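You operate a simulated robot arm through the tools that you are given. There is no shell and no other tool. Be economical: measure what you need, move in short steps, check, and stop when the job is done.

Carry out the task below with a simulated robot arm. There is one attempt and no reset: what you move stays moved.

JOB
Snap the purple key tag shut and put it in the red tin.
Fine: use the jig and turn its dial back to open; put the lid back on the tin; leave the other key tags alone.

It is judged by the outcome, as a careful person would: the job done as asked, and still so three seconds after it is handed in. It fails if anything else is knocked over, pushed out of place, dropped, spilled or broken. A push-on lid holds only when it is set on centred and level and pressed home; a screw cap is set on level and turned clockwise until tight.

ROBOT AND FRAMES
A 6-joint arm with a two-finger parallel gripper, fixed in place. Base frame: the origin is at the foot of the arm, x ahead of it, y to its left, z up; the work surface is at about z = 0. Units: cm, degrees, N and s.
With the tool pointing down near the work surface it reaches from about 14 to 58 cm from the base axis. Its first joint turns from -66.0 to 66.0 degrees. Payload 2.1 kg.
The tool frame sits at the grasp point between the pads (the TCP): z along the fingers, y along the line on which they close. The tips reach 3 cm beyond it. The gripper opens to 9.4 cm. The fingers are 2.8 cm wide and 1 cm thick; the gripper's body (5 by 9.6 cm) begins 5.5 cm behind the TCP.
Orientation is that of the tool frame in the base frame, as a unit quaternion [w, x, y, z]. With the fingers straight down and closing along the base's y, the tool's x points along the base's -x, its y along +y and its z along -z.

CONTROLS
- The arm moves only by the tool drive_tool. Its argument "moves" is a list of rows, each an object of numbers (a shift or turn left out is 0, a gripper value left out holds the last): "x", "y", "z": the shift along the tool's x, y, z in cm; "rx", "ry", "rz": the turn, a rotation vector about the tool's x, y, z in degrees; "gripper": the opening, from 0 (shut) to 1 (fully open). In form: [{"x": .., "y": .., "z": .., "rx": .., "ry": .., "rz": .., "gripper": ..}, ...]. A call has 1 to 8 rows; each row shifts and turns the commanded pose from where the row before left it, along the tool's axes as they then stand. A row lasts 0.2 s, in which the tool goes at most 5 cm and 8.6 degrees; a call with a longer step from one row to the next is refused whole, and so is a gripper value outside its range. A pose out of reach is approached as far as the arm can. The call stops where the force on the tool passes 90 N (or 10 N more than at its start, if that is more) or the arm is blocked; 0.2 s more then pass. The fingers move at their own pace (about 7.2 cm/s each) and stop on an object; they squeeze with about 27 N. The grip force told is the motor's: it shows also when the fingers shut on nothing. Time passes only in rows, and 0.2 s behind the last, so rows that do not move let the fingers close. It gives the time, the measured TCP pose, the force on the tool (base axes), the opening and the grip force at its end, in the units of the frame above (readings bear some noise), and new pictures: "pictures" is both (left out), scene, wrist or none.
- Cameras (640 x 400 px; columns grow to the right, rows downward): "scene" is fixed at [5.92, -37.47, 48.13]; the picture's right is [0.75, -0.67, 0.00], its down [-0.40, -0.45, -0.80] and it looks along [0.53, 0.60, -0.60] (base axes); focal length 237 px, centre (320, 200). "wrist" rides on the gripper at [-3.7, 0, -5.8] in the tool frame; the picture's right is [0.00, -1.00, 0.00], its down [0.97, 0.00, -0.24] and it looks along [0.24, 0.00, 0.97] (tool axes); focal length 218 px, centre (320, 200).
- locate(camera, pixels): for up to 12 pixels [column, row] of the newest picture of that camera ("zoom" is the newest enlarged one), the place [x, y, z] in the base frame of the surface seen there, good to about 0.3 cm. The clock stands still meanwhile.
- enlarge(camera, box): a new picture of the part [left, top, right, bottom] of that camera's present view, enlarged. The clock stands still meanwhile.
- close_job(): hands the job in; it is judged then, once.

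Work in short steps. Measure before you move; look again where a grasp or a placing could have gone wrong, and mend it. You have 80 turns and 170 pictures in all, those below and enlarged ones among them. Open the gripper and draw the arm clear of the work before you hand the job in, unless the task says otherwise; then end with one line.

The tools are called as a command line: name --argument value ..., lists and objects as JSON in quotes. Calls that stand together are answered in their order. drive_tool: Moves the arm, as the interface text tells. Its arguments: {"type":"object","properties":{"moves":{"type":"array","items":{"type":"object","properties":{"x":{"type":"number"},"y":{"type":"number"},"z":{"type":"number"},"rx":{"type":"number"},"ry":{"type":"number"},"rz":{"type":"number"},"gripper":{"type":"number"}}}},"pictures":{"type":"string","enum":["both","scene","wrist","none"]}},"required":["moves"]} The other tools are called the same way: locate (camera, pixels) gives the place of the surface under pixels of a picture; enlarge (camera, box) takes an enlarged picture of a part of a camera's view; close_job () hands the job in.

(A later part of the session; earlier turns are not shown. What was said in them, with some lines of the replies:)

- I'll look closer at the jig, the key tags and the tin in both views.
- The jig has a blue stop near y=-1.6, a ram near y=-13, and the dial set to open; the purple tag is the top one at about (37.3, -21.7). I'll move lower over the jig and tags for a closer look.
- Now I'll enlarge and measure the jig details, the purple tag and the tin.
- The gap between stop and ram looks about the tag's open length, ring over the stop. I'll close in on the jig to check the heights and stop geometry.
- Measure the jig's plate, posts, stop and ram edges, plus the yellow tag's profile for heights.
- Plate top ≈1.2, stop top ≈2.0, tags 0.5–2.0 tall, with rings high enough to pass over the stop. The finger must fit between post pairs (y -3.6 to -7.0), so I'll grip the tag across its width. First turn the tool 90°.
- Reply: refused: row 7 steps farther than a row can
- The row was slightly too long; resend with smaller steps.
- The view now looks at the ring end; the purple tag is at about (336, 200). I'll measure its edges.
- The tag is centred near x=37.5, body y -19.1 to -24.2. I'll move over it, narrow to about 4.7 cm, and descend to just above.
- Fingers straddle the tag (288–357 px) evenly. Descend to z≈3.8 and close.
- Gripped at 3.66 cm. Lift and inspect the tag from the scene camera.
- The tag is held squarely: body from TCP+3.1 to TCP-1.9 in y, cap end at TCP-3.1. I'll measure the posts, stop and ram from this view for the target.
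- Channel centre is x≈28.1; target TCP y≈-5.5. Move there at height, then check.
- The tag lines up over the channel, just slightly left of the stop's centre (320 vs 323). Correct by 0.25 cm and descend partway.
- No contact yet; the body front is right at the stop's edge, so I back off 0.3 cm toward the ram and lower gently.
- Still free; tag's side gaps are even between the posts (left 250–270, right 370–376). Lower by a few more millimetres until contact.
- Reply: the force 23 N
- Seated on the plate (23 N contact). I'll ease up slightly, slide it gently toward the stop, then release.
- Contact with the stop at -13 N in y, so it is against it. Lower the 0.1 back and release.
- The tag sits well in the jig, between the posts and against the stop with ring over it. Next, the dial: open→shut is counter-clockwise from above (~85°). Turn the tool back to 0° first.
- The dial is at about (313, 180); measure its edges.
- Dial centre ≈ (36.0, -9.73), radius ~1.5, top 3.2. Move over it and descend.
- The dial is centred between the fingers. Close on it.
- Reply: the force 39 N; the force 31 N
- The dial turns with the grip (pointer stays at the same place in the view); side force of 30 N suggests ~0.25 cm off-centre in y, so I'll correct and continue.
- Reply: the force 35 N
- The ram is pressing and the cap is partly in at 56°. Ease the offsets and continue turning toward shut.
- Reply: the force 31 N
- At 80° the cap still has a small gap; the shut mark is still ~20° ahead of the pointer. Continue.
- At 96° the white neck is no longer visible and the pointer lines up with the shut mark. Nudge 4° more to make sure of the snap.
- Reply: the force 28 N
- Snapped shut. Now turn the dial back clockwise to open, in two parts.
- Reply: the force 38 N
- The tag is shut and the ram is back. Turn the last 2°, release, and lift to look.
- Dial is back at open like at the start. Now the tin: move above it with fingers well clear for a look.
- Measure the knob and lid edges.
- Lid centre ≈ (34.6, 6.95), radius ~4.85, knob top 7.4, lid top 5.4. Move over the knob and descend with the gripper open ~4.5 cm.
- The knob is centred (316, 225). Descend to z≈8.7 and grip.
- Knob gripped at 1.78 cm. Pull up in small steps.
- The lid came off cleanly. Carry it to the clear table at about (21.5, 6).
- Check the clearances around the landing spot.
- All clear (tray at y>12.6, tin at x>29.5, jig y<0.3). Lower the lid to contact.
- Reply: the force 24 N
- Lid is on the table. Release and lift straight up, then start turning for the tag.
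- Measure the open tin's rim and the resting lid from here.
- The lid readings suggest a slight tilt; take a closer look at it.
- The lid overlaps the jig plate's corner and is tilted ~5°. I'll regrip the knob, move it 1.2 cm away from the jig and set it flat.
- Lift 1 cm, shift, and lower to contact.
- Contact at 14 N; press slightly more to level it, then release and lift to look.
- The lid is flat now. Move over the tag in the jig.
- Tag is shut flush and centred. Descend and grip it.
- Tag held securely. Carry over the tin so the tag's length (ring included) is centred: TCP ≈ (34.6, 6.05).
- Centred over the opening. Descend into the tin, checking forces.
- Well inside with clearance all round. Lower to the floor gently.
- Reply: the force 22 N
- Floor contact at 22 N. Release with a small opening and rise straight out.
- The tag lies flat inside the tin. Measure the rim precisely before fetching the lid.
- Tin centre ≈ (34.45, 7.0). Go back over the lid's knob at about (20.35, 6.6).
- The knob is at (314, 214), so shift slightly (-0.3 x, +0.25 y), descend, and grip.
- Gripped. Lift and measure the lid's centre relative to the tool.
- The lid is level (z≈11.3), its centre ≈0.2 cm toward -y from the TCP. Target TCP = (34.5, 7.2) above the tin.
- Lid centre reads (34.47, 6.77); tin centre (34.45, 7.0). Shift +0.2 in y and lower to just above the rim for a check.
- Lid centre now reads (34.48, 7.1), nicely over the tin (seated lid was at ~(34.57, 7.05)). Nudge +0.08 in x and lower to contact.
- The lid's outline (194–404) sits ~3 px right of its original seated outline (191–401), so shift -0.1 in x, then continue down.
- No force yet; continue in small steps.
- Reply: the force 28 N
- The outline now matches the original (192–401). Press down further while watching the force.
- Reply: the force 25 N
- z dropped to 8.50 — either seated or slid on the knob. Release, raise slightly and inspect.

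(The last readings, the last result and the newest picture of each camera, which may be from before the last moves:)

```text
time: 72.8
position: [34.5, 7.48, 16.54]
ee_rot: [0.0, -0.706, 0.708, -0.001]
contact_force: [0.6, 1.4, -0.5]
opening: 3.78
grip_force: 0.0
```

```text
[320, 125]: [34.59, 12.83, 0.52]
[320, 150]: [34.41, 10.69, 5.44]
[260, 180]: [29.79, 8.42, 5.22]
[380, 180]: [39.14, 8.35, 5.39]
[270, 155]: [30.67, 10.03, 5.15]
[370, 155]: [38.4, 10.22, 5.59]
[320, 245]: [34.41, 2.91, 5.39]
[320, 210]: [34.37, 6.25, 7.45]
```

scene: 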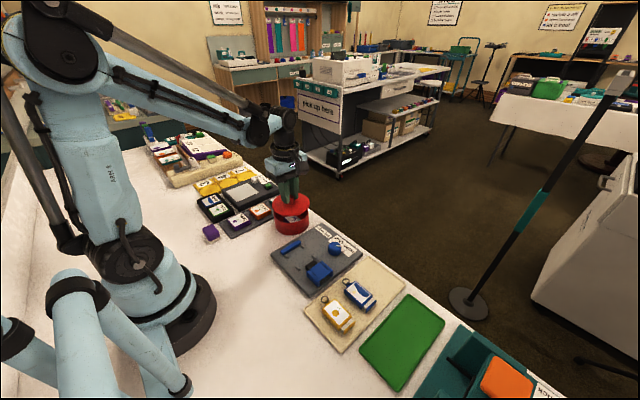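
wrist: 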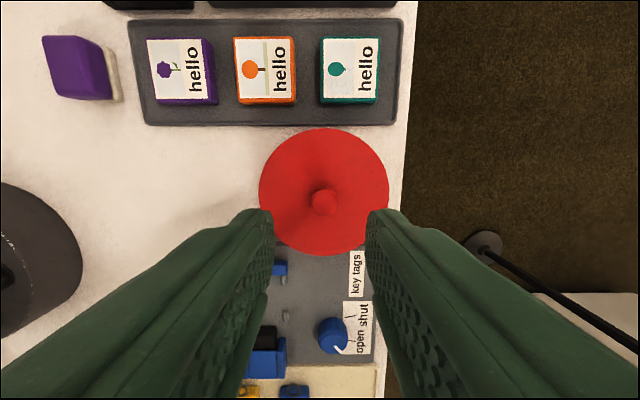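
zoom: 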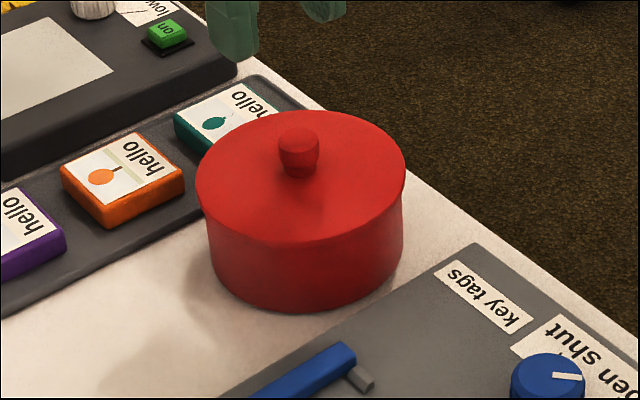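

Lid is level at the original height (5.4). To be sure it's home, press straight down on the knob with closed fingers; first measure the knob.

locate --camera "wrist" --pixels '[[324, 202], [315, 202], [333, 202], [324, 193], [324, 211]]'

drive_tool --moves '[{"gripper": 0.0, "x": 0.5, "y": -0.2}, {"gripper": 0.0}, {"z": 2.5}, {"z": 2.5}, {}]' --pictures "wrist"

```text
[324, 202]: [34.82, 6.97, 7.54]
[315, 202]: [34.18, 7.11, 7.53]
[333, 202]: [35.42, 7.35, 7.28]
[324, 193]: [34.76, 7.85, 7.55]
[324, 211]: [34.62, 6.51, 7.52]
```

```text
time: 74.0
position: [34.59, 7.05, 11.29]
ee_rot: [0.0, -0.706, 0.708, 0.0]
contact_force: [-1.2, 0.4, 0.5]
opening: 0.0
grip_force: 26.7
```

wrist: 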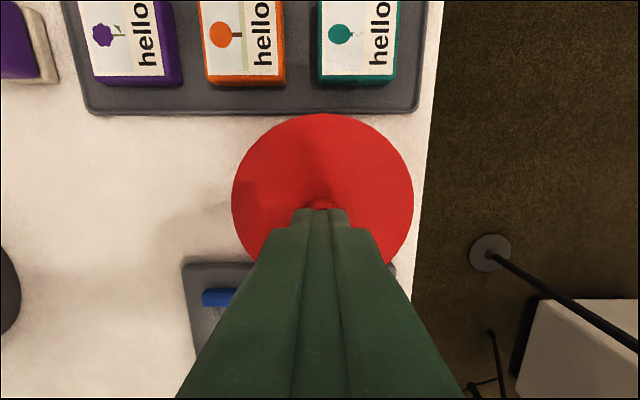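

Tips are 0.8 cm above the knob. Lower to contact and press.

drive_tool --moves '[{"y": -0.15, "z": 0.5}, {"z": 0.3}, {"z": 0.15}, {"z": 0.15}, {}]' --pictures "none"

```text
time: 75.2
position: [34.92, 6.81, 10.46]
ee_rot: [0.0, -0.706, 0.708, -0.001]
contact_force: [-1.1, -1.7, 12.2]
opening: 0.0
grip_force: 26.7
```

drive_tool --moves '[{"z": 0.15}, {"z": 0.15}, {"z": 0.1}, {}]' --pictures "none"

```text
time: 75.9
position: [34.89, 6.89, 10.36]
ee_rot: [-0.001, -0.705, 0.709, 0.0]
contact_force: [-1.5, -0.7, 25.8]
opening: 0.0
grip_force: 26.7
stopped in row 3: the force on the tool passed its limit (the readings are from after the stop); the commanded pose is now the measured one
```

Pressed to ~90 N with no further travel: the lid is home. Lift clear, open the gripper, and check everything.

drive_tool --moves '[{"z": -3}, {"z": -4}, {"z": -4}, {"y": 4, "gripper": 0.5}, {"y": 4, "gripper": 0.5}, {"y": 4}, {}]' --pictures "both"

enlarge --camera "scene" --box '[260, 180, 330, 250]'

enlarge --camera "scene" --box '[190, 170, 420, 350]'

```text
time: 77.5
position: [22.82, 6.98, 21.32]
ee_rot: [-0.001, -0.706, 0.708, 0.0]
contact_force: [0.8, 0.0, -0.1]
opening: 4.7
grip_force: 0.0
```

scene: 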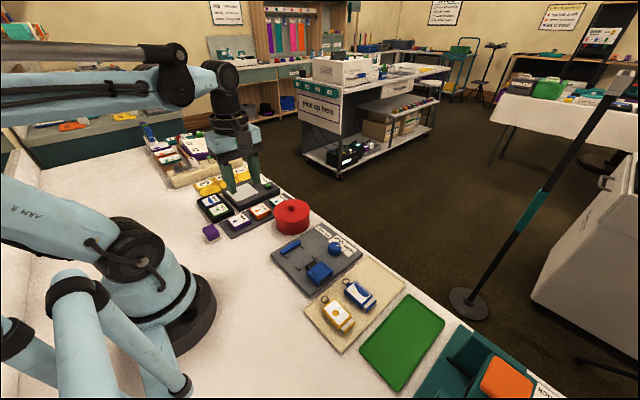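
wrist: 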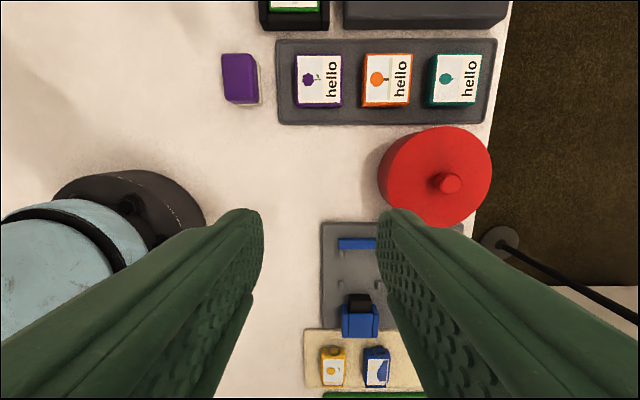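

```text
5.71 times, centred on (295, 215) of scene
```

zoom: 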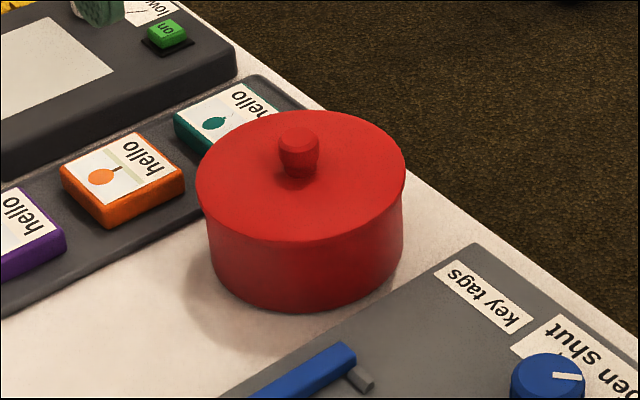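

```text
2.22 times, centred on (305, 260) of scene
```

zoom: 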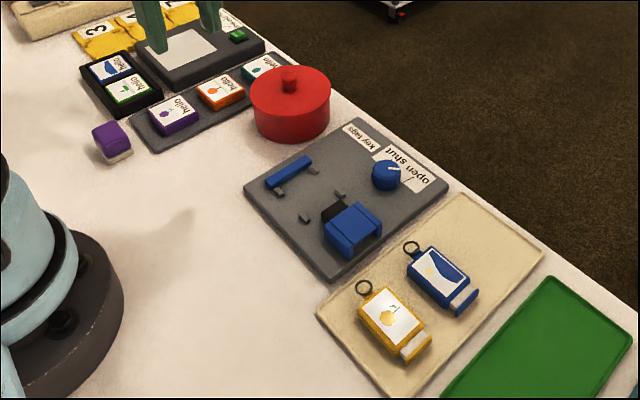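

The lid sits level and flush, the dial points to open, and the other two tags haven't moved. The gripper is open and clear, so I'm handing in.

close_job

```text
The job is handed in.
```

The purple key tag is snapped shut and in the red tin, the lid is pressed back on, the jig dial is back at open and the other tags were left alone; the tin shifted by about 0.25 cm while I was putting the lid back on.
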